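You operate a simulated robot arm through the tools that you are given. There is no shell and no other tool.

The job below is to be done with a simulated robot arm. You get a single attempt, and the scene is never put back.

## Task
Set the rails to the black sheet and lay it in.
Fine: free the clamp, wind to the width printed on the sheet, clamp again.

The check looks at the end state, three seconds after you hand in, the way a careful person would. Anything else that was tipped, shoved, dropped, spilled or broken makes it a failure. Flat cloth is picked up by pressing the open fingertips on it (5 to 10 N) and closing them slowly along it; thin cloth reads only 2 to 8 mm in the jaws.

## Robot
A 6-joint arm with a two-finger gripper, fixed in place. Base frame: the origin is at the foot of the arm, x ahead of it, y to its left, z up; the work surface is at about z = 820. Readings come in mm, rad, newtons and seconds.
Its first joint turns from -2.897 to 2.897 rad. Payload 3.43 kg.
Tool frame: the origin (TCP) lies between the finger pads and is the grasp point; the fingertips stand 20 mm ahead of it; z points along the fingers, y is the line along which they close. Largest opening 190 mm; the body of the gripper starts 248 mm behind the TCP.
Orientation is that of the tool frame in the base frame, as a unit quaternion [x, y, z, w]. With the fingers straight down and closing along the base's y, the tool's x points along the base's -x, its y along +y and its z along -z.

## Interface
- The arm moves only by the tool nudge_tool. Its argument "deltas" is a list of rows, each a list of 7 numbers: the turn, a rotation vector about the tool's x, y, z in units of 5 degrees (1.0 is 5 degrees), then the shift along the tool's x, y, z in units of 50 mm (1.0 is 50 mm), then the gripper command, from -1 (shut) to 1 (fully open), values between in proportion. In form: [[wx, wy, wz, x, y, z, hand], ...]. A call has 1 to 20 rows; each row shifts and turns the commanded pose from where the row before left it, along the tool's axes as they then stand. A call with a number of a shift or a turn outside -1 to 1 is refused whole. Each row takes 0.2 s and may step no farther than 50 mm and 0.15 rad from the row before; otherwise, or with a gripper value out of range, the whole call is refused. A pose out of reach is approached as far as the arm can. The call stops where the force on the tool passes 40 N (or 10 N more than at its start, if that is more) or the arm is blocked; 0.2 s more then pass. The fingers move at their own pace (about 45 mm/s each) and stop on an object; they squeeze with about 40 N. The grip force told is the motor's: it shows also when the fingers shut on nothing. Time passes only in rows, and 0.2 s behind the last, so rows that do not move let the fingers close. The reply holds the time, the measured pose of the TCP, the force on the tool along the base axes, the opening and the grip force, in the units named above and with some noise, with the torque about the TCP (base axes, N m) and any sound that the robot's microphone picked up, and new pictures: "views" is both (left out), scene, wrist or none.
- Cameras (640 x 400 px; columns grow to the right, rows downward): "scene" is fixed at [48.8, 650.2, 1431.8]; the picture's right is [-0.45, -0.89, 0.00], its down [-0.51, 0.26, -0.82] and it looks along [0.74, -0.37, -0.57] (base axes); focal length 327 px, centre (320, 200). "wrist" rides on the gripper at [70, -8, -288] in the tool frame; the picture's right is [0.12, 0.99, 0.00], its down [-0.96, 0.12, -0.25] and it looks along [-0.25, 0.03, 0.97] (tool axes); focal length 261 px, centre (320, 200). There is no depth. A picture from a camera that has moved, and an enlarged one, comes with that camera's place and axes in the base frame and with its lens.
- lift_body(by): slides the trunk up (or, below 0, down) by that many mm; the arm rides with it, the base frame stays. It gives what a move gives, with no picture.
- inspect(camera, box): a new picture of the part [left, top, right, bottom] of that camera's present view, enlarged. No time passes.
- close_job(): hands the job in; it is judged then, once.

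Nothing tells you positions but the pictures and the camera data. Unless the task says otherwise, let go and move clear before handing in.

The tools are called after "Emit:" as a command line: name --pt "numbers of a row" for each row, then --argument value for the rest, lists and objects as JSON in quotes. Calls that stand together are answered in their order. nudge_tool: Moves the arm, as the interface text tells. Its arguments: {"type":"object","properties":{"deltas":{"type":"array"},"views":{"type":"string","enum":["both","scene","wrist","none"]}},"required":["deltas"]} The other tools are called the same way: lift_body (by) slides the trunk up or down; inspect (camera, box) takes an enlarged picture of a part of a camera's view; close_job () hands the job in.

At the start:

```text
t: 0.0
eef_pos: [561.0, 336.9, 1211.8]
tcp_rot: [0.001, 1.0, 0.001, 0.0]
wrist_force: [-0.3, 0.5, -0.3]
moment: [0.0, 0.02, 0.0]
grip_width: 190.0
finger_force: 0.1
trunk travel left (down, up): [-175.0, 65.0]
```

scene: 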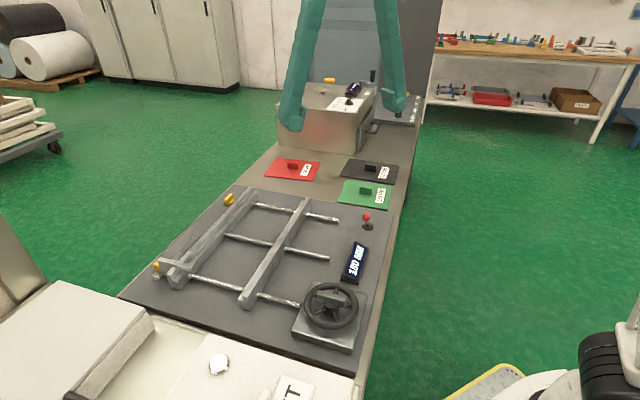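
wrist: 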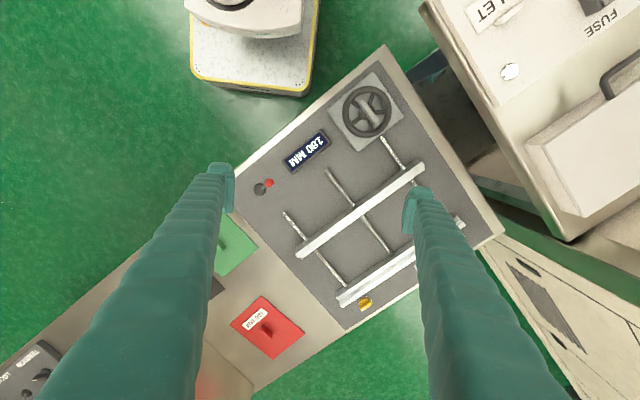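

I see a rail fixture with a handwheel, a display reading about "180 MM", a red-knobbed clamp lever, and three sheets (red, black, green) with printed labels. I'll look closer at all of them before moving.

Emit:
inspect --camera "scene" --box '[250, 140, 410, 240]'

Emit:
inspect --camera "scene" --box '[110, 180, 430, 380]'

Emit:
inspect --camera "scene" --box '[330, 150, 410, 200]'

Emit:
inspect --camera "wrist" --box '[230, 60, 430, 185]'

Emit:
inspect --camera "scene" --box '[270, 70, 430, 170]'

```text
4.00 times, centred on (330, 190) of scene
camera zoom: at [48.8, 650.2, 1431.8], right [-0.45, -0.89, 0.0], down [-0.51, 0.26, -0.82], along [0.74, -0.37, -0.57], focal length 1309 px, centre (280, 240)
```

zoom: 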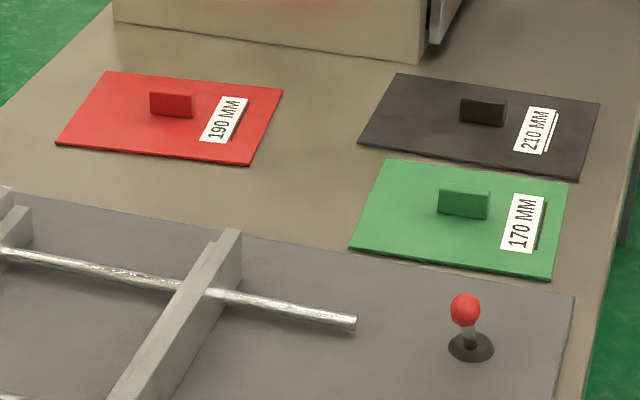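

```text
2.00 times, centred on (270, 280) of scene
camera zoom: at [48.8, 650.2, 1431.8], right [-0.45, -0.89, 0.0], down [-0.51, 0.26, -0.82], along [0.74, -0.37, -0.57], focal length 655 px, centre (420, 40)
```

zoom: 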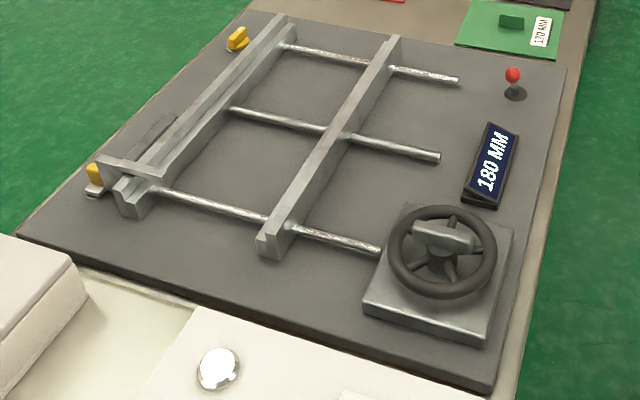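

```text
8.00 times, centred on (370, 175) of scene
camera zoom: at [48.8, 650.2, 1431.8], right [-0.45, -0.89, 0.0], down [-0.51, 0.26, -0.82], along [0.74, -0.37, -0.57], focal length 2618 px, centre (-80, 400)
```

zoom: 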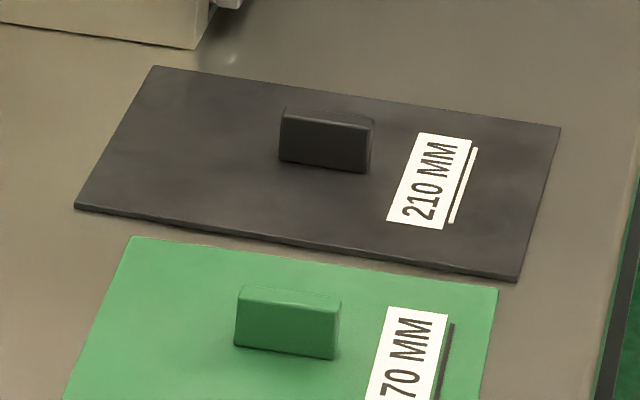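

```text
3.20 times, centred on (330, 122) of wrist
camera zoom: at [490.5, 329.3, 1499.5], right [-0.12, 0.99, 0.0], down [0.96, 0.12, 0.25], along [0.25, 0.03, -0.97], focal length 834 px, centre (288, 448)
```

zoom: 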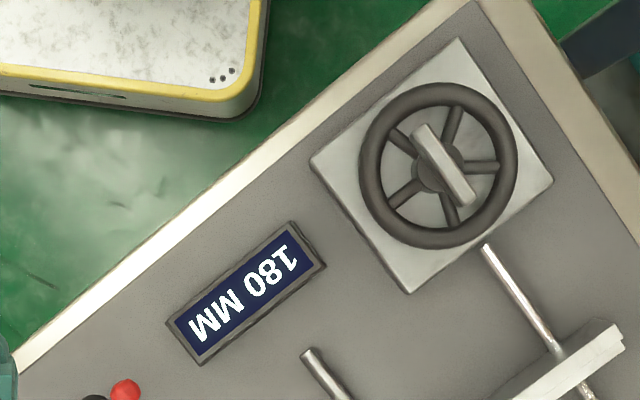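

```text
4.00 times, centred on (350, 120) of scene
camera zoom: at [48.8, 650.2, 1431.8], right [-0.45, -0.89, 0.0], down [-0.51, 0.26, -0.82], along [0.74, -0.37, -0.57], focal length 1309 px, centre (200, 520)
```

zoom: 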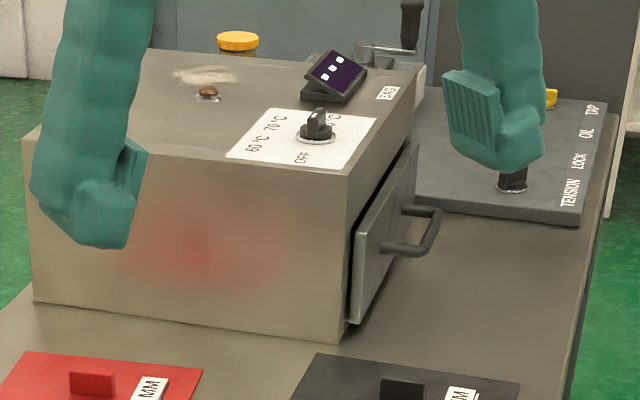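

The sheet labels read red 190, black 210 and green 170, and the display shows 180, so I need to wind to 210. I put the wheel hub near (432, 433, 862), the clamp knob near (622, 223, 889) and the black sheet near (924, 3). I'll first move over the lever for a closer look.

Emit:
nudge_tool --pt "0 0 0 -0.08 -0.48 0.84 1" --pt "0 0 0 -0.08 -0.48 0.84 1" --pt "0 0 0 -0.08 -0.48 0.84 1" --pt "0 0 0 -0.08 -0.48 0.84 1" --pt "0 0 0 0 0 0 1" --views "both"

```text
t: 1.2
eef_pos: [578.4, 241.8, 1044.7]
tcp_rot: [-0.001, 1.0, -0.001, -0.001]
wrist_force: [-0.3, -0.2, -0.3]
moment: [-0.01, -0.01, 0.01]
grip_width: 190.0
finger_force: 0.1
trunk travel left (down, up): [-175.0, 65.0]
camera wrist: at [507.6, 233.9, 1331.9], right [-0.12, 0.99, 0.0], down [0.96, 0.12, 0.25], along [0.25, 0.03, -0.97], focal length 261 px, centre (320, 200)
```

scene: 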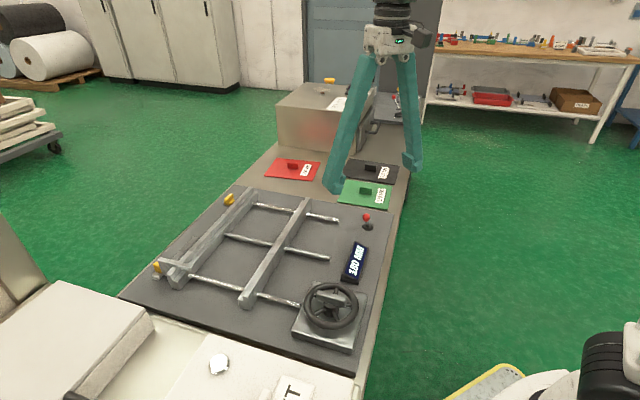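
wrist: 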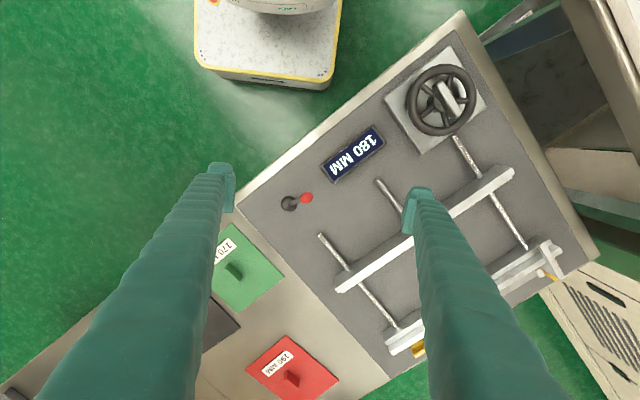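

Emit:
inspect --camera "wrist" --box '[250, 160, 346, 220]'

Emit:
inspect --camera "wrist" --box '[380, 40, 508, 120]'

Emit:
inspect --camera "wrist" --box '[300, 150, 620, 350]'

```text
6.67 times, centred on (298, 190) of wrist
camera zoom: at [507.6, 233.9, 1331.9], right [-0.12, 0.99, 0.0], down [0.96, 0.12, 0.25], along [0.25, 0.03, -0.97], focal length 1738 px, centre (467, 267)
```

zoom: 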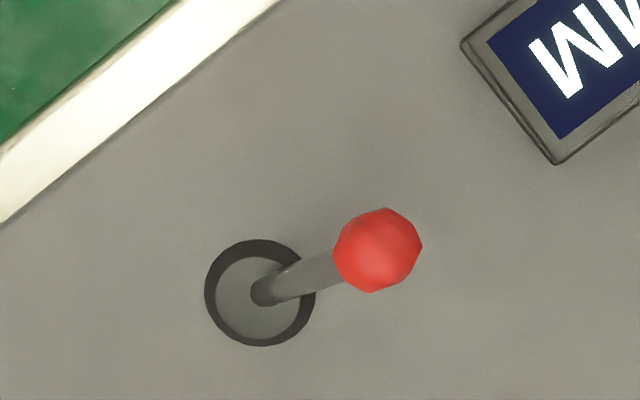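

```text
5.00 times, centred on (444, 80) of wrist
camera zoom: at [507.6, 233.9, 1331.9], right [-0.12, 0.99, 0.0], down [0.96, 0.12, 0.25], along [0.25, 0.03, -0.97], focal length 1303 px, centre (-300, 800)
```

zoom: 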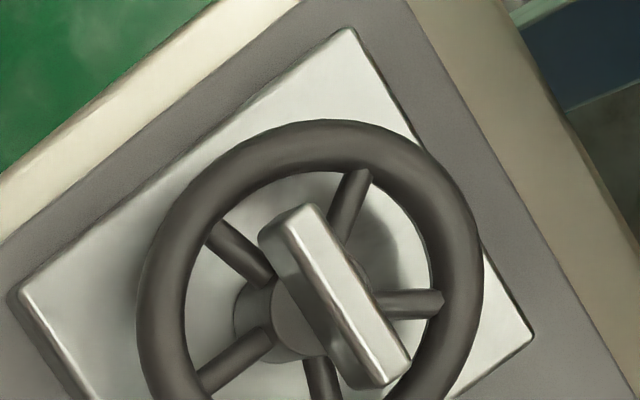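

```text
2.00 times, centred on (460, 250) of wrist
camera zoom: at [507.6, 233.9, 1331.9], right [-0.12, 0.99, 0.0], down [0.96, 0.12, 0.25], along [0.25, 0.03, -0.97], focal length 521 px, centre (40, 100)
```

zoom: 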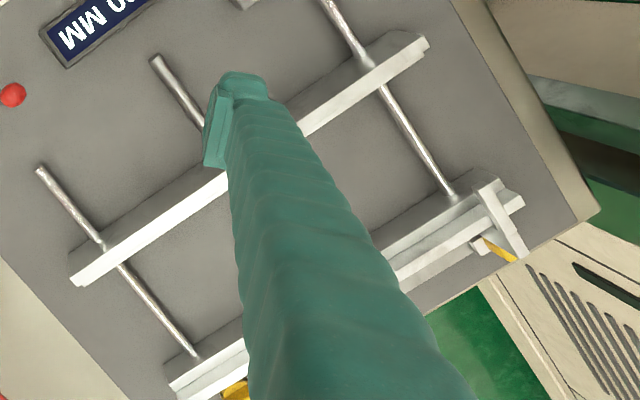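

The lever stands at about (651, 190) with its red knob tilted towards the wheel end, at about (621, 224, 885). The table lies at 45° to the base axes. I'll turn the tool 45° so the fingers close across the lever's swing, narrow the jaws, and look again.

Emit:
nudge_tool --pt "0 0 1 0 0 0 -0.37" --pt "0 0 1 0 0 0 -0.37" --pt "0 0 1 0 0 0 -0.37" --pt "0 0 1 0 0 0 -0.37" --pt "0 0 1 0 0 0 -0.37" --pt "0 0 1 0 0 0 -0.37" --pt "0 0 1 0 0 0 -0.37" --pt "0 0 1 0 0 0 -0.37" --pt "0 0 1 0 0 0 -0.37" --pt "0 0 0 0 0 0 -0.37" --views "both"

```text
t: 3.4
eef_pos: [577.6, 241.0, 1045.2]
tcp_rot: [0.383, 0.924, 0.001, 0.0]
wrist_force: [-0.2, -0.3, 0.0]
moment: [0.01, 0.02, 0.02]
grip_width: 59.8
finger_force: 0.0
trunk travel left (down, up): [-175.0, 65.0]
camera wrist: at [521.2, 285.5, 1332.0], right [0.62, 0.79, 0.0], down [0.76, -0.6, 0.25], along [0.19, -0.15, -0.97], focal length 261 px, centre (320, 200)
```

scene: 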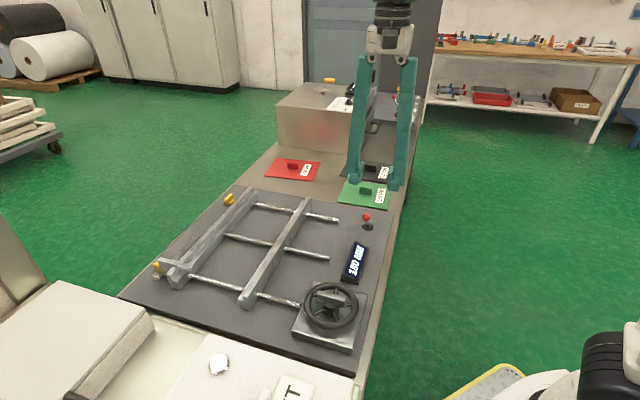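
wrist: 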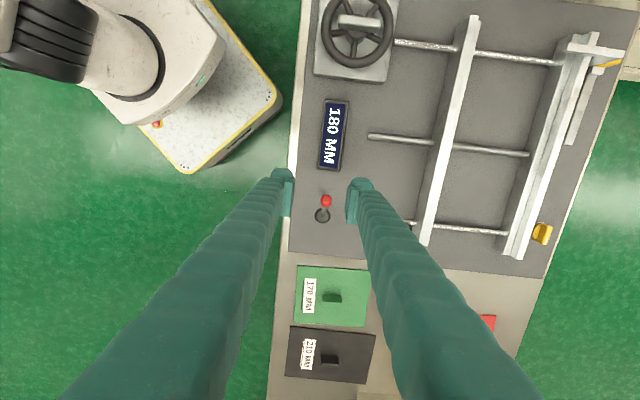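

This view is aligned with the table, so the rails are clear. I'll zoom in on the rails and the yellow parts before touching anything.

Emit:
inspect --camera "wrist" --box '[480, 10, 640, 110]'

Emit:
inspect --camera "wrist" --box '[400, 10, 640, 160]'

Emit:
inspect --camera "wrist" --box '[400, 150, 560, 250]'

Emit:
inspect --camera "scene" --box '[110, 180, 270, 280]'

Emit:
inspect --camera "wrist" --box '[280, 0, 408, 80]'

```text
4.00 times, centred on (560, 60) of wrist
camera zoom: at [521.2, 285.5, 1332.0], right [0.62, 0.79, 0.0], down [0.76, -0.6, 0.25], along [0.19, -0.15, -0.97], focal length 1043 px, centre (-640, 760)
```

zoom: 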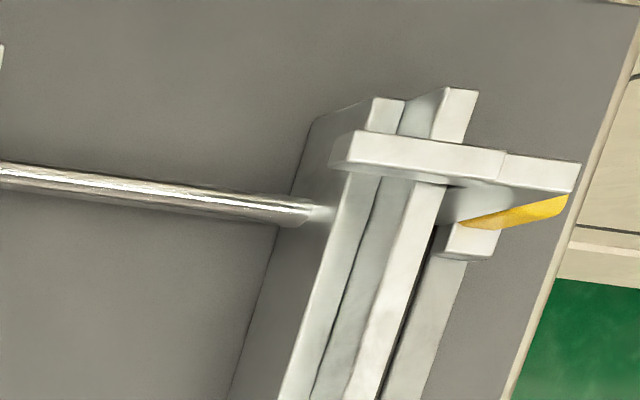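

```text
2.67 times, centred on (520, 85) of wrist
camera zoom: at [521.2, 285.5, 1332.0], right [0.62, 0.79, 0.0], down [0.76, -0.6, 0.25], along [0.19, -0.15, -0.97], focal length 695 px, centre (-213, 507)
```

zoom: 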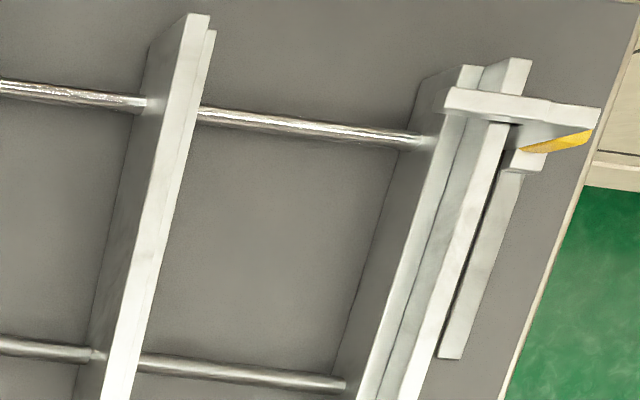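

```text
4.00 times, centred on (480, 200) of wrist
camera zoom: at [521.2, 285.5, 1332.0], right [0.62, 0.79, 0.0], down [0.76, -0.6, 0.25], along [0.19, -0.15, -0.97], focal length 1043 px, centre (-320, 200)
```

zoom: 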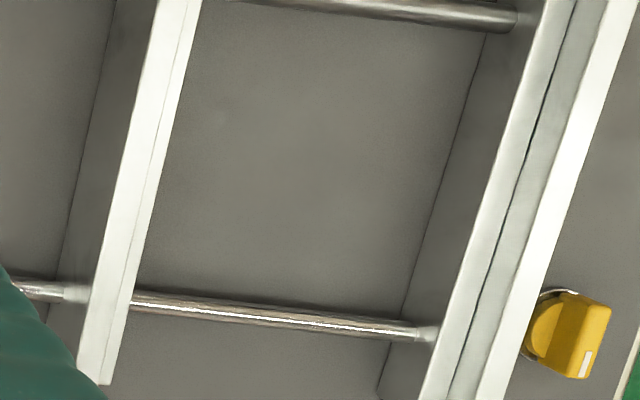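

```text
4.00 times, centred on (190, 230) of scene
camera zoom: at [48.8, 650.2, 1431.8], right [-0.45, -0.89, 0.0], down [-0.51, 0.26, -0.82], along [0.74, -0.37, -0.57], focal length 1309 px, centre (840, 80)
```

zoom: 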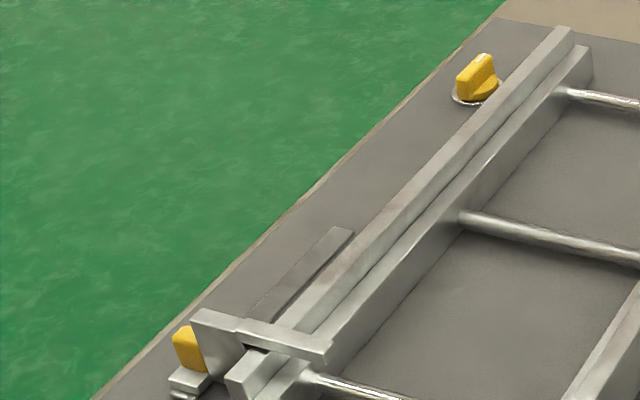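

```text
5.00 times, centred on (344, 40) of wrist
camera zoom: at [521.2, 285.5, 1332.0], right [0.62, 0.79, 0.0], down [0.76, -0.6, 0.25], along [0.19, -0.15, -0.97], focal length 1303 px, centre (200, 1000)
```

zoom: 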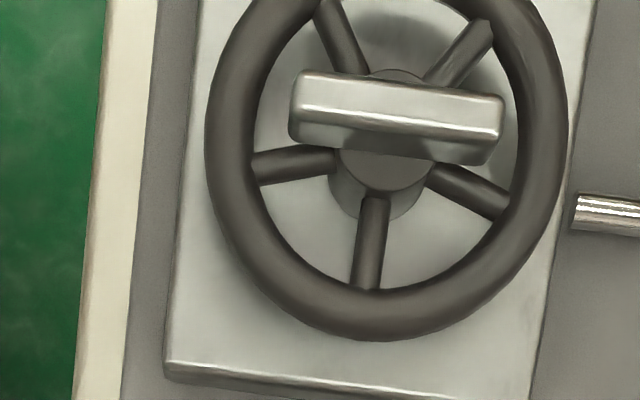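

The rails have inner ledges with walls behind them, and a separate end bar and yellow knob sit at the fixed rail, which I'll leave alone. Next I'll move above the red knob with the jaws narrowed and check alignment.

Emit:
nudge_tool --pt "0 0 0 -0.42 0.18 0.8 -0.37" --pt "0 0 0 -0.42 0.18 0.8 -0.37" --pt "0 0 0 0 0 0 -0.37" --pt "0 0 0 0 0 0 -0.37" --views "wrist"

Emit:
inspect --camera "wrist" --box '[256, 160, 416, 260]'

Emit:
inspect --camera "scene" --box '[330, 150, 410, 250]'

```text
t: 4.4
eef_pos: [620.3, 226.3, 964.6]
tcp_rot: [0.383, 0.924, 0.0, 0.0]
wrist_force: [-0.8, -0.5, -0.5]
moment: [0.01, 0.02, -0.01]
grip_width: 59.7
finger_force: 0.1
trunk travel left (down, up): [-175.0, 65.0]
camera wrist: at [563.6, 268.4, 1252.1], right [0.62, 0.79, 0.0], down [0.76, -0.6, 0.25], along [0.19, -0.15, -0.97], focal length 261 px, centre (320, 200)
```

wrist: 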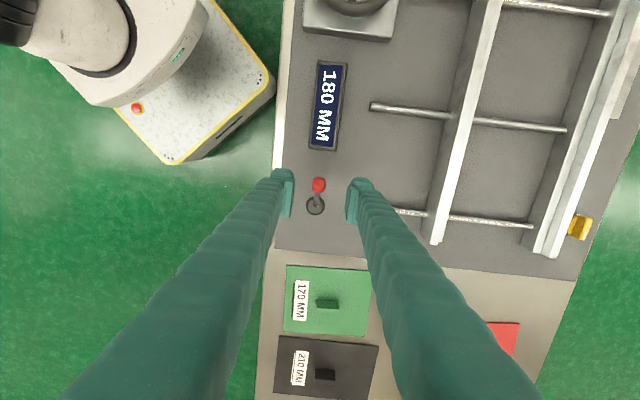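

```text
4.00 times, centred on (336, 210) of wrist
camera zoom: at [563.6, 268.4, 1252.1], right [0.62, 0.79, 0.0], down [0.76, -0.6, 0.25], along [0.19, -0.15, -0.97], focal length 1043 px, centre (256, 160)
```

zoom: 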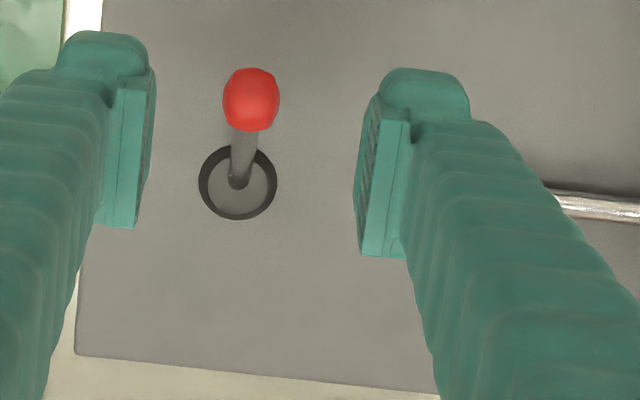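

```text
4.00 times, centred on (370, 200) of scene
camera zoom: at [48.8, 650.2, 1431.8], right [-0.45, -0.89, 0.0], down [-0.51, 0.26, -0.82], along [0.74, -0.37, -0.57], focal length 1309 px, centre (120, 200)
```

zoom: 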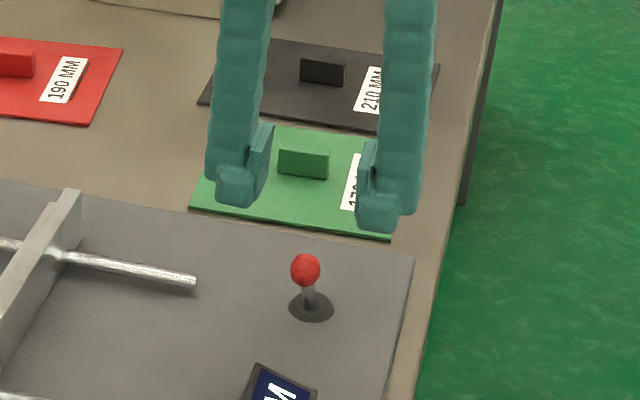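

The knob sits between the open fingers, about 4 mm off-centre. I'll shift slightly, descend to the knob's height and close on it.

Emit:
nudge_tool --pt "0 0 0 0 -0.04 0.5 -0.37" --pt "0 0 0 0 -0.03 0.5 -0.37" --pt "0 0 0 0 0 0.55 -0.37" --pt "0 0 0 0 0 0 -0.37" --views "both"

Emit:
inspect --camera "wrist" --box '[256, 160, 416, 260]'

Emit:
inspect --camera "scene" --box '[320, 180, 416, 240]'

```text
t: 5.4
eef_pos: [617.4, 222.9, 887.2]
tcp_rot: [0.382, 0.924, -0.001, 0.0]
wrist_force: [-0.1, 0.9, -0.4]
moment: [0.01, -0.01, -0.03]
grip_width: 59.8
finger_force: 0.0
trunk travel left (down, up): [-175.0, 65.0]
camera wrist: at [560.8, 266.7, 1174.0], right [0.62, 0.79, 0.0], down [0.76, -0.6, 0.25], along [0.19, -0.15, -0.97], focal length 261 px, centre (320, 200)
```

scene: 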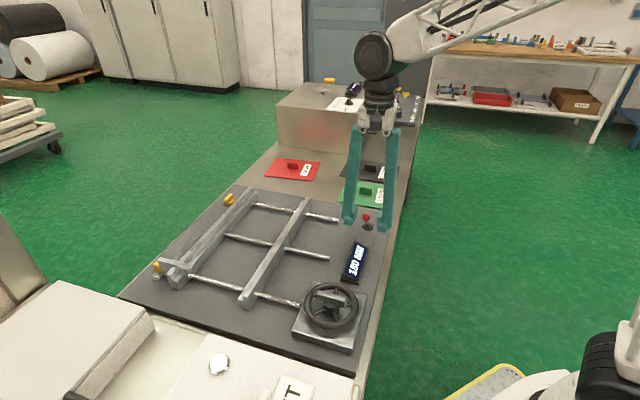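
wrist: 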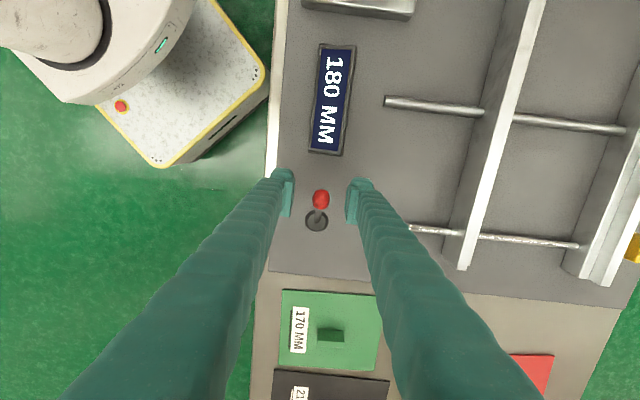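

```text
4.00 times, centred on (336, 210) of wrist
camera zoom: at [560.8, 266.7, 1174.0], right [0.62, 0.79, 0.0], down [0.76, -0.6, 0.25], along [0.19, -0.15, -0.97], focal length 1043 px, centre (256, 160)
```

zoom: 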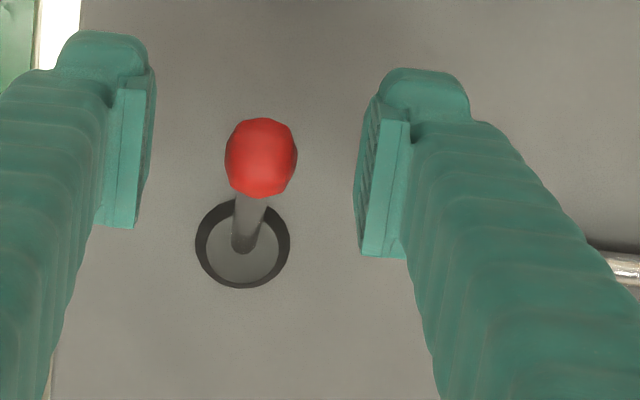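

```text
6.67 times, centred on (368, 210) of scene
camera zoom: at [48.8, 650.2, 1431.8], right [-0.45, -0.89, 0.0], down [-0.51, 0.26, -0.82], along [0.74, -0.37, -0.57], focal length 2182 px, centre (0, 133)
```

zoom: 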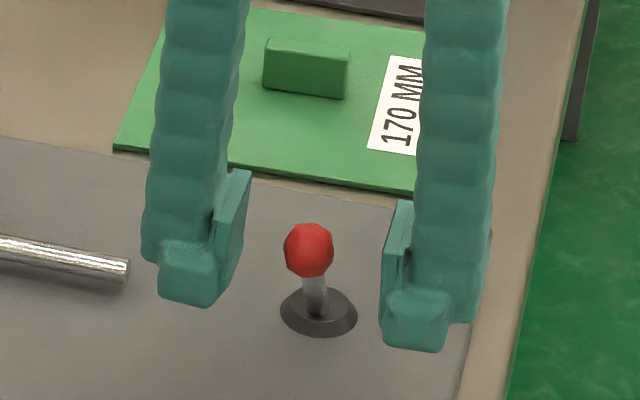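

The knob is centred between the pads. I'll close on it now.

Emit:
nudge_tool --pt "0 0 0 -0.05 0.03 0 -0.37" --pt "0 0 0 0 0 0 -0.8" --pt "0 0 0 0 0 0 -1" --pt "0 0 0 0 0 0 -1" --pt "0 0 0 0 0 0 -1" --pt "0 0 0 0 0 0 -1" --views "both"

```text
t: 6.8
eef_pos: [619.7, 220.5, 885.8]
tcp_rot: [0.383, 0.924, 0.0, 0.0]
wrist_force: [0.0, -1.9, -2.1]
moment: [-0.01, 0.0, -0.04]
grip_width: 18.8
finger_force: 45.1
trunk travel left (down, up): [-175.0, 65.0]
camera wrist: at [563.7, 265.8, 1174.2], right [0.62, 0.79, 0.0], down [0.76, -0.6, 0.25], along [0.19, -0.15, -0.97], focal length 261 px, centre (320, 200)
```

scene: 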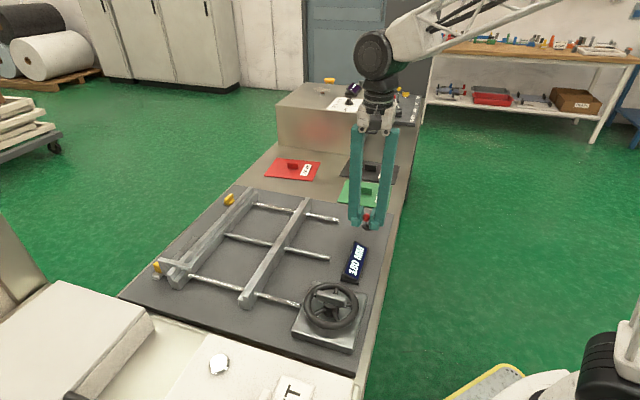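
wrist: 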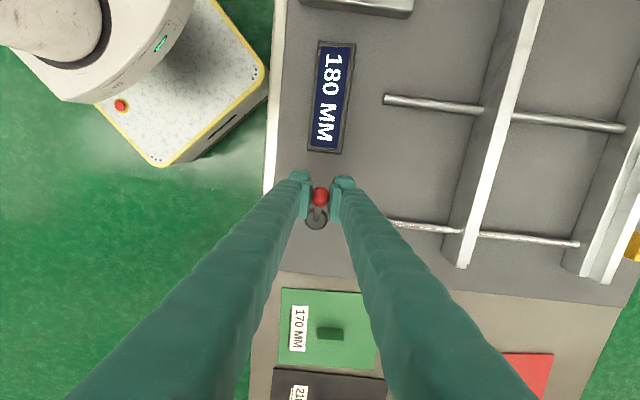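

I'm gripping the knob at 18.8 mm. I'll swing it along an arc towards the opposite side, and check forces partway.

Emit:
nudge_tool --pt "0 0 0 -0.17 0 -0.116 -1" --pt "0 0 0 -0.2 0 -0.096 -1" --pt "0 0 0 -0.2 0 -0.062 -1" --pt "0 0 0 -0.2 0 -0.028 -1" --pt "0 0 0 0 0 0 -1" --views "both"

```text
t: 8.0
eef_pos: [645.8, 194.8, 902.9]
tcp_rot: [0.382, 0.924, 0.0, 0.0]
wrist_force: [-14.6, 7.6, 7.5]
moment: [0.81, 0.87, 0.01]
grip_width: 18.4
finger_force: 45.2
trunk travel left (down, up): [-175.0, 65.0]
camera wrist: at [590.5, 238.8, 1189.9], right [0.62, 0.79, 0.0], down [0.76, -0.6, 0.25], along [0.2, -0.15, -0.97], focal length 261 px, centre (320, 200)
```

scene: 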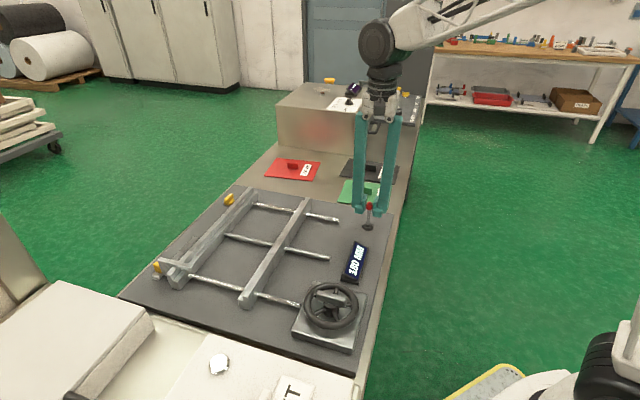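
wrist: 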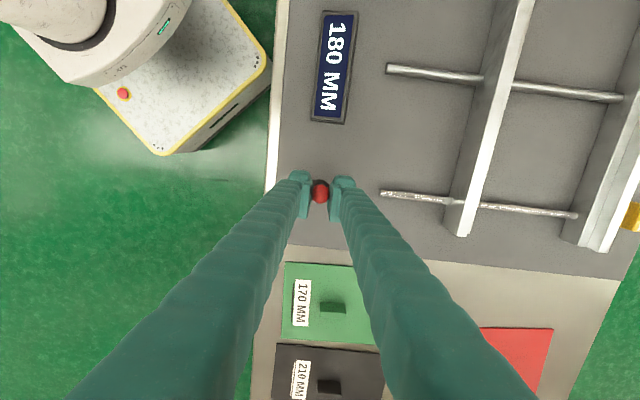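

The lever is swinging with moderate resistance and is near vertical. I'll continue the arc to the far side.

Emit:
nudge_tool --pt "0 0 0 -0.2 0 0 -1" --pt "0 0 0 -0.2 0 0.028 -1" --pt "0 0 0 -0.2 0 0.062 -1" --pt "0 0 0 -0.2 0 0.096 -1" --pt "0 0 0 0 0 0 -1" --views "both"

```text
t: 9.2
eef_pos: [675.8, 166.3, 892.6]
tcp_rot: [0.382, 0.924, 0.0, 0.0]
wrist_force: [-9.1, 11.3, 1.6]
moment: [0.79, 0.79, -0.04]
grip_width: 15.3
finger_force: 44.6
trunk travel left (down, up): [-175.0, 65.0]
camera wrist: at [619.1, 210.4, 1179.5], right [0.62, 0.79, 0.0], down [0.76, -0.6, 0.25], along [0.19, -0.15, -0.97], focal length 261 px, centre (320, 200)
```

scene: 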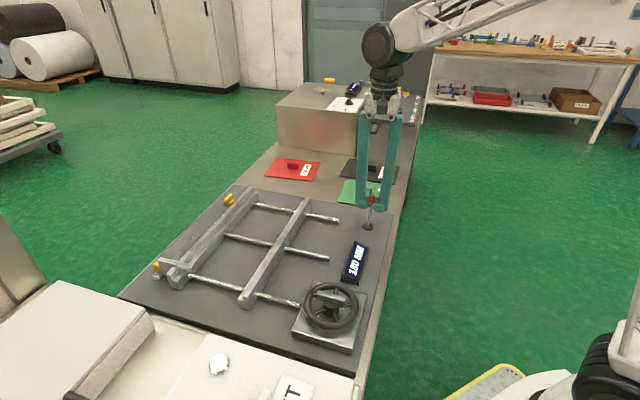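
wrist: 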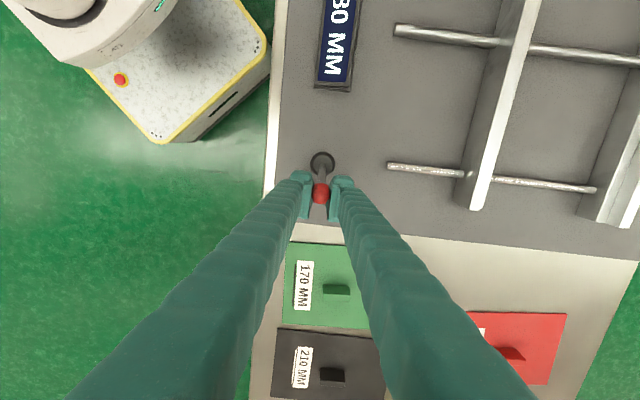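

Emit:
inspect --camera "scene" --box '[330, 180, 410, 230]'

Emit:
inspect --camera "wrist" --box '[272, 140, 368, 220]'

```text
8.00 times, centred on (370, 205) of scene
camera zoom: at [48.8, 650.2, 1431.8], right [-0.45, -0.89, 0.0], down [-0.51, 0.26, -0.82], along [0.74, -0.37, -0.57], focal length 2618 px, centre (-80, 160)
```

zoom: 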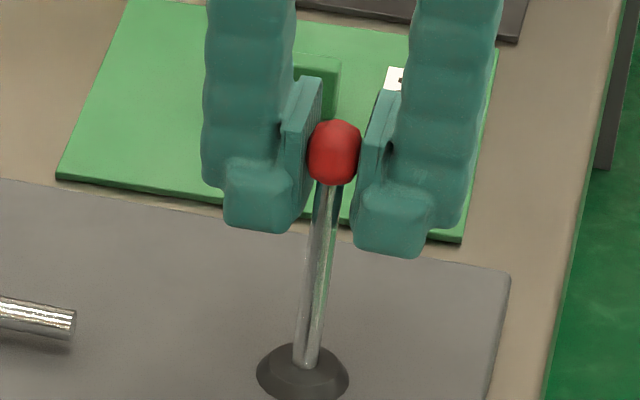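

```text
5.00 times, centred on (320, 180) of wrist
camera zoom: at [619.1, 210.4, 1179.5], right [0.62, 0.79, 0.0], down [0.76, -0.6, 0.25], along [0.19, -0.15, -0.97], focal length 1303 px, centre (320, 300)
```

zoom: 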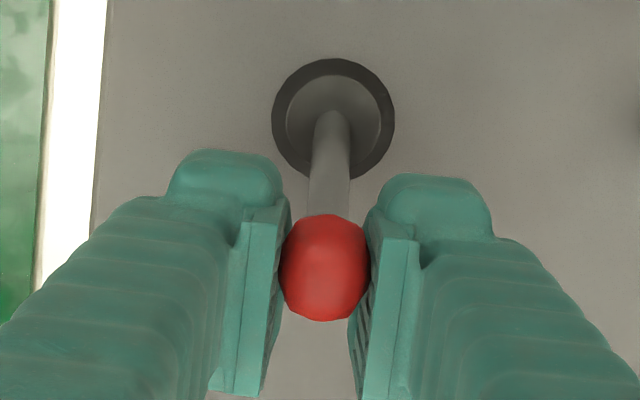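

Emit:
nudge_tool --pt "0 0 0 -0.14 0 0.06 -1" --pt "0 0 0 -0.14 0 0.1 -1" --pt "0 0 0 0 0 0 -1" --views "wrist"

Emit:
inspect --camera "wrist" --box '[272, 140, 368, 220]'

Emit:
inspect --camera "scene" --box '[330, 180, 410, 230]'

```text
t: 10.0
eef_pos: [685.8, 154.8, 885.3]
tcp_rot: [0.383, 0.924, 0.0, 0.001]
wrist_force: [-2.6, 9.9, 13.7]
moment: [0.77, 0.89, -0.01]
grip_width: 15.2
finger_force: 44.7
trunk travel left (down, up): [-175.0, 65.0]
camera wrist: at [629.4, 199.4, 1172.5], right [0.62, 0.79, 0.0], down [0.76, -0.6, 0.25], along [0.2, -0.15, -0.97], focal length 261 px, centre (320, 200)
```

wrist: 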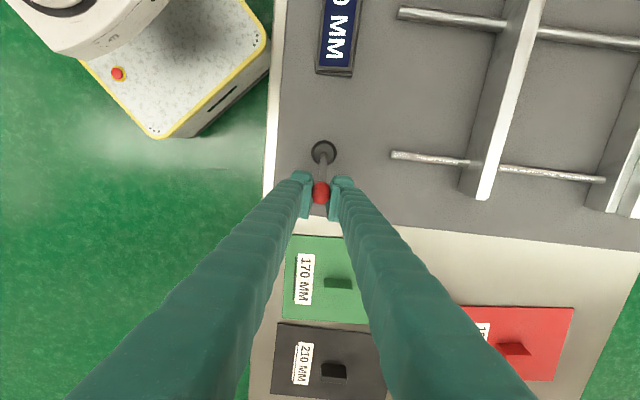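

```text
5.00 times, centred on (320, 180) of wrist
camera zoom: at [629.4, 199.4, 1172.5], right [0.62, 0.79, 0.0], down [0.76, -0.6, 0.25], along [0.2, -0.15, -0.97], focal length 1303 px, centre (320, 300)
```

zoom: 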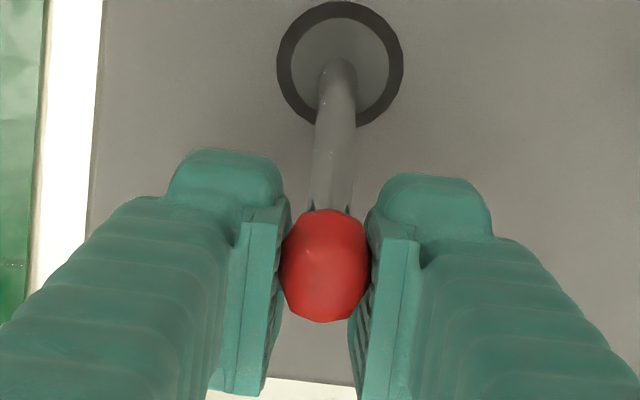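

```text
8.00 times, centred on (370, 205) of scene
camera zoom: at [48.8, 650.2, 1431.8], right [-0.45, -0.89, 0.0], down [-0.51, 0.26, -0.82], along [0.74, -0.37, -0.57], focal length 2618 px, centre (-80, 160)
```

zoom: 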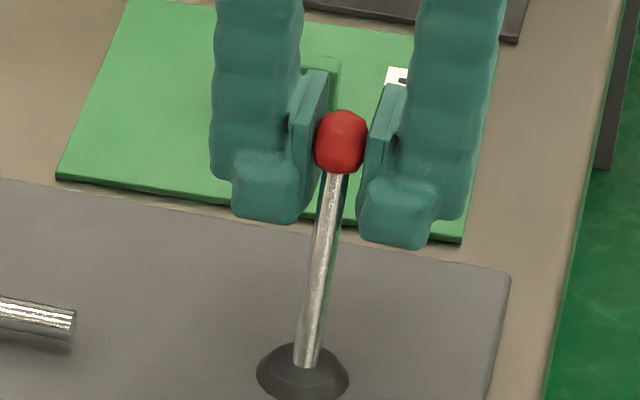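

Emit:
nudge_tool --pt "0 0 0 -0.1 0 0.1 -1" --pt "0 0 0 -0.1 0 0.1 -1" --pt "0 0 0 0 0 0 -1" --views "wrist"

Emit:
inspect --camera "wrist" --box '[272, 140, 368, 220]'

```text
t: 10.8
eef_pos: [693.2, 147.7, 876.4]
tcp_rot: [0.382, 0.924, 0.0, 0.001]
wrist_force: [12.4, 2.9, 24.6]
moment: [0.7, 0.88, -0.08]
grip_width: 14.9
finger_force: 45.6
trunk travel left (down, up): [-175.0, 65.0]
camera wrist: at [636.7, 192.2, 1162.3], right [0.62, 0.79, 0.0], down [0.76, -0.6, 0.25], along [0.2, -0.15, -0.97], focal length 261 px, centre (320, 200)
```

wrist: 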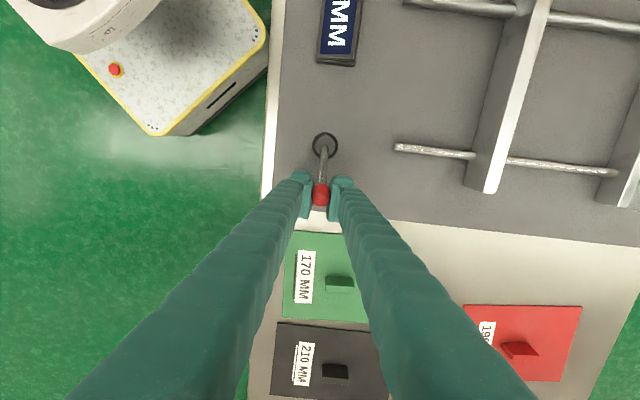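

```text
5.00 times, centred on (320, 180) of wrist
camera zoom: at [636.7, 192.2, 1162.3], right [0.62, 0.79, 0.0], down [0.76, -0.6, 0.25], along [0.2, -0.15, -0.97], focal length 1303 px, centre (320, 300)
```

zoom: 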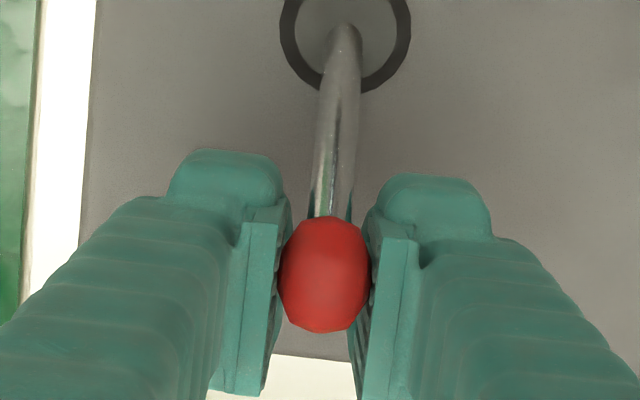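

The lever is now well over to the opposite side at roughly 45–50°. I'll release the knob and check whether it stays there.

Emit:
nudge_tool --pt "0 0 0 0 0 -0.05 -1" --pt "0 0 0 0 0 0 -0.5" --pt "0 0 0 0 0 0 -0.37" --pt "0 0 0 0 0 0 -0.37" --pt "0 0 0 0 0 -0.8 -0.37" --pt "0 0 0 0 0 -0.9 -0.37" --pt "0 0 0 0 0 0 -0.37" --views "both"

Emit:
inspect --camera "wrist" --box '[256, 120, 384, 220]'

Emit:
inspect --camera "scene" --box '[330, 180, 410, 230]'

```text
t: 12.4
eef_pos: [692.1, 148.2, 961.9]
tcp_rot: [0.382, 0.924, -0.001, 0.0]
wrist_force: [-1.2, 0.1, -0.1]
moment: [0.0, 0.03, 0.0]
grip_width: 59.9
finger_force: 0.1
trunk travel left (down, up): [-175.0, 65.0]
camera wrist: at [635.8, 192.9, 1249.8], right [0.62, 0.79, 0.0], down [0.76, -0.6, 0.25], along [0.19, -0.15, -0.97], focal length 261 px, centre (320, 200)
```

scene: 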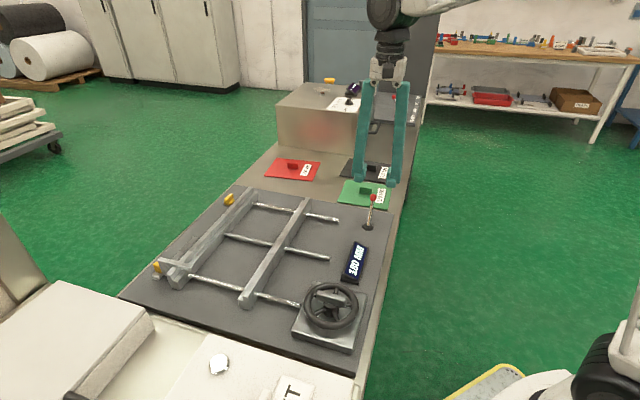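
wrist: 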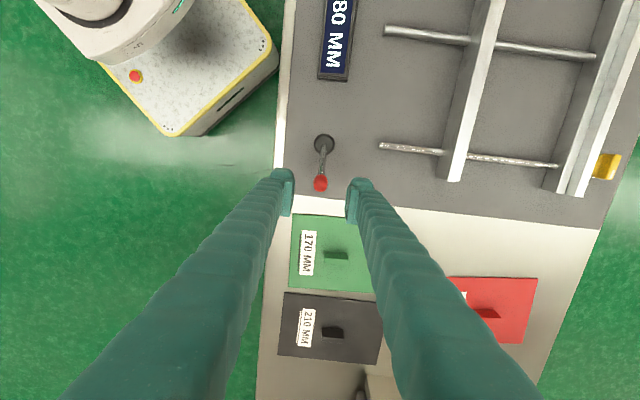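

```text
4.00 times, centred on (320, 170) of wrist
camera zoom: at [635.8, 192.9, 1249.8], right [0.62, 0.79, 0.0], down [0.76, -0.6, 0.25], along [0.19, -0.15, -0.97], focal length 1043 px, centre (320, 320)
```

zoom: 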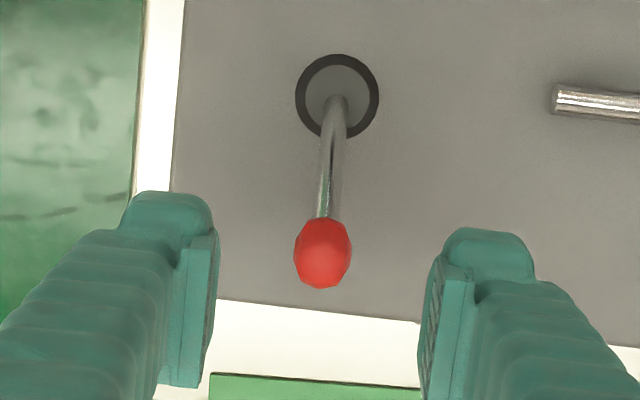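

```text
8.00 times, centred on (370, 205) of scene
camera zoom: at [48.8, 650.2, 1431.8], right [-0.45, -0.89, 0.0], down [-0.51, 0.26, -0.82], along [0.74, -0.37, -0.57], focal length 2618 px, centre (-80, 160)
```

zoom: 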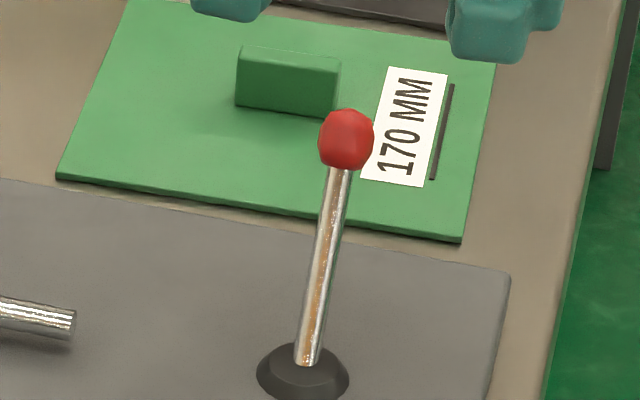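

The lever stayed over, so I take it as freed. Next I'll move above the handwheel and turn the tool so the fingers close across the hub's grip bar.

Emit:
nudge_tool --pt "0 0 0 0.963 0.044 -0.2 -0.37" --pt "0 0 0 0.963 0.044 -0.2 -0.37" --pt "0 0 0 0.963 0.044 0 -0.37" --pt "0 0 0 0.963 0.044 0 -0.37" --pt "0 0 0 0.963 0.044 0 -0.37" --pt "0 0 0 0.963 0.044 0 -0.37" --pt "0 0 0 0.963 0.044 0 -0.37" --pt "0 0 0 0.963 0.044 0 -0.37" --pt "0 0 0 0 0 0 -0.37" --views "none"

Emit:
nudge_tool --pt "0 0 -1 0 0 0 -0.37" --pt "0 0 -1 0 0 0 -0.37" --pt "0 0 -1 0 0 0 -0.37" --pt "0 0 -1 0 0 0 -0.37" --pt "0 0 -1 0 0 0 -0.37" --pt "0 0 -1 0 0 0 -0.37" --pt "0 0 -1 0 0 0 -0.37" --pt "0 0 -1 0 0 0 -0.37" --pt "0 0 -1 0 0 0 -0.37" --pt "0 0 -1 0 0 0 -0.37" --pt "0 0 -1 0 0 0 -0.37" --pt "0 0 -1 0 0 0 -0.37" --pt "0 0 -1 0 0 0 -0.37" --pt "0 0 -1 0 0 0 -0.37" --pt "0 0 -1 0 0 0 -0.37" --pt "0 0 -1 0 0 0 -0.37" --pt "0 0 -1 0 0 0 -0.37" --pt "0 0 -1 0 0 0 -0.37" --pt "0 0 0 0 0 0 -0.37" --views "both"

```text
t: 14.4
eef_pos: [432.3, 434.0, 981.6]
tcp_rot: [0.383, 0.924, 0.0, 0.001]
wrist_force: [0.6, -0.8, 0.0]
moment: [0.0, 0.01, 0.03]
grip_width: 59.8
finger_force: 0.0
trunk travel left (down, up): [-175.0, 65.0]
```

```text
t: 18.4
eef_pos: [433.3, 433.2, 981.9]
tcp_rot: [-0.383, 0.924, 0.0, 0.0]
wrist_force: [0.2, -0.5, 0.2]
moment: [0.01, -0.02, 0.01]
grip_width: 59.7
finger_force: 0.1
trunk travel left (down, up): [-175.0, 65.0]
camera wrist: at [388.7, 378.0, 1269.3], right [-0.79, 0.62, 0.0], down [0.6, 0.76, 0.25], along [0.15, 0.19, -0.97], focal length 261 px, centre (320, 200)
```

scene: 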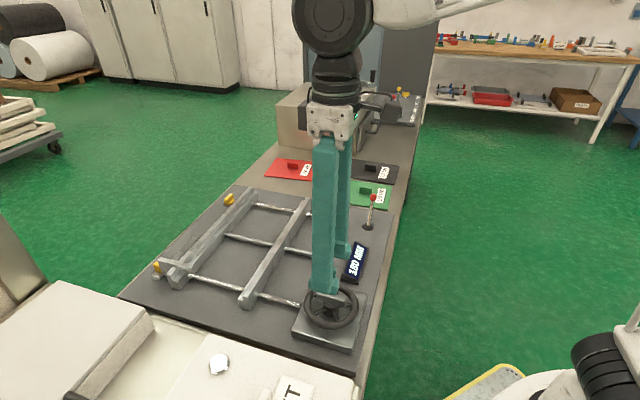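
wrist: 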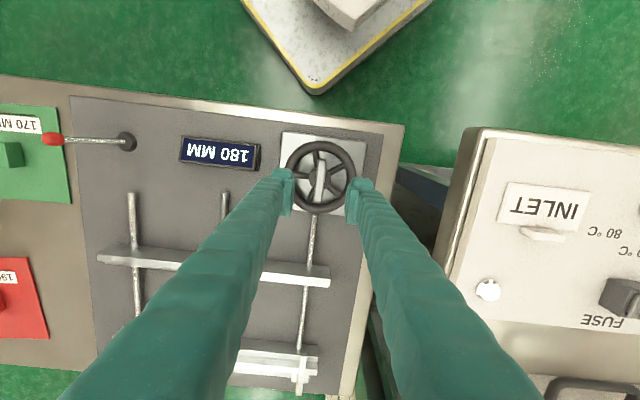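

Emit:
inspect --camera "wrist" --box '[256, 120, 384, 220]'

Emit:
inspect --camera "scene" --box '[280, 270, 376, 350]'

```text
4.00 times, centred on (320, 170) of wrist
camera zoom: at [388.7, 378.0, 1269.3], right [-0.79, 0.62, 0.0], down [0.6, 0.76, 0.25], along [0.15, 0.19, -0.97], focal length 1043 px, centre (320, 320)
```

zoom: 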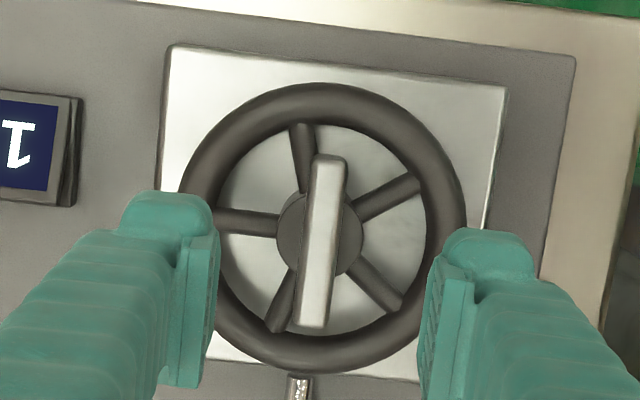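

```text
5.00 times, centred on (328, 310) of scene
camera zoom: at [48.8, 650.2, 1431.8], right [-0.45, -0.89, 0.0], down [-0.51, 0.26, -0.82], along [0.74, -0.37, -0.57], focal length 1636 px, centre (280, -350)
```

zoom: 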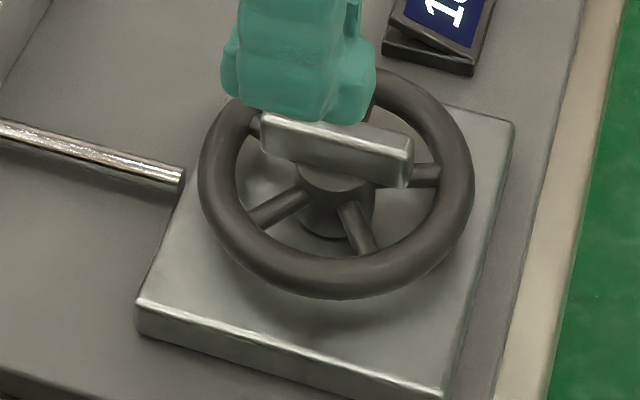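

The grip bar (about 63 × 13 mm, top near z 888) is centred at about (430, 430) and lines up with the tool. I'll narrow the jaws to about 32 mm so they fit inside the rim, then descend in stages.

Emit:
nudge_tool --pt "0 0 0 0.09 0 0.3 -0.66" --pt "0 0 0 0 0 0.4 -0.66" --pt "0 0 0 0 0 0.4 -0.66" --pt "0 0 0 0 0 0.2 -0.66" --pt "0 0 0 0 0 0 -0.66" --views "both"

Emit:
inspect --camera "wrist" --box '[256, 120, 384, 220]'

Emit:
inspect --camera "scene" --box '[280, 260, 376, 340]'

```text
t: 19.6
eef_pos: [430.3, 430.7, 917.7]
tcp_rot: [-0.383, 0.924, 0.0, 0.001]
wrist_force: [0.2, 0.2, 0.2]
moment: [-0.01, 0.02, -0.02]
grip_width: 32.2
finger_force: 0.0
trunk travel left (down, up): [-175.0, 65.0]
camera wrist: at [385.4, 374.9, 1204.1], right [-0.79, 0.62, 0.0], down [0.6, 0.76, 0.25], along [0.15, 0.19, -0.97], focal length 261 px, centre (320, 200)
```

scene: 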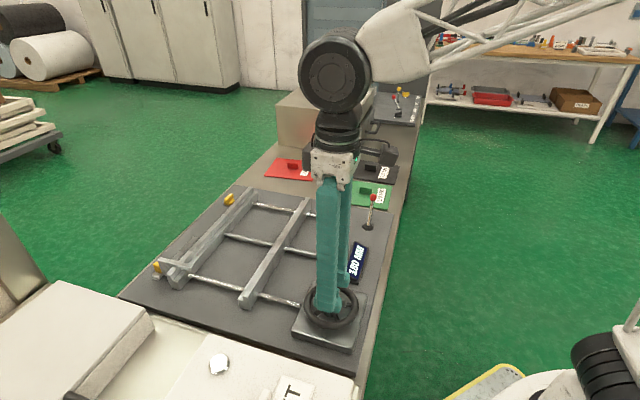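
wrist: 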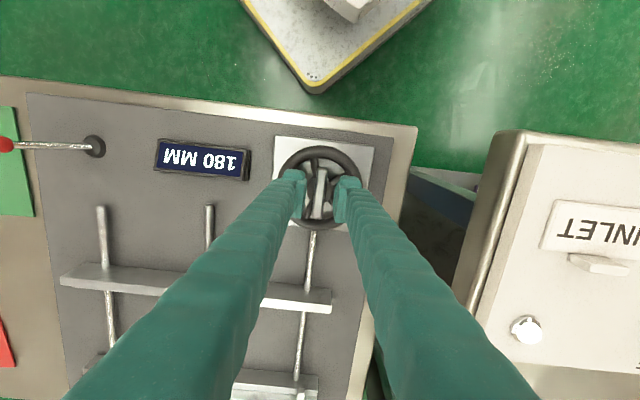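

```text
4.00 times, centred on (320, 170) of wrist
camera zoom: at [385.4, 374.9, 1204.1], right [-0.79, 0.62, 0.0], down [0.6, 0.76, 0.25], along [0.15, 0.19, -0.97], focal length 1043 px, centre (320, 320)
```

zoom: 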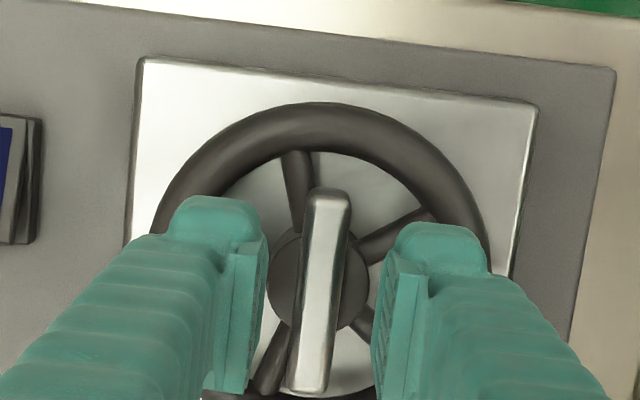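

```text
5.00 times, centred on (328, 300) of scene
camera zoom: at [48.8, 650.2, 1431.8], right [-0.45, -0.89, 0.0], down [-0.51, 0.26, -0.82], along [0.74, -0.37, -0.57], focal length 1636 px, centre (280, -300)
```

zoom: 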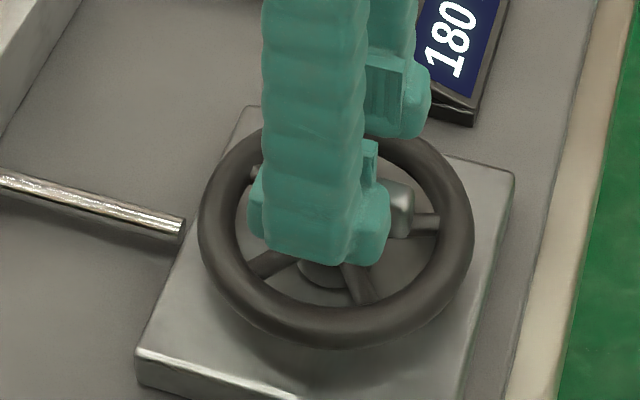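

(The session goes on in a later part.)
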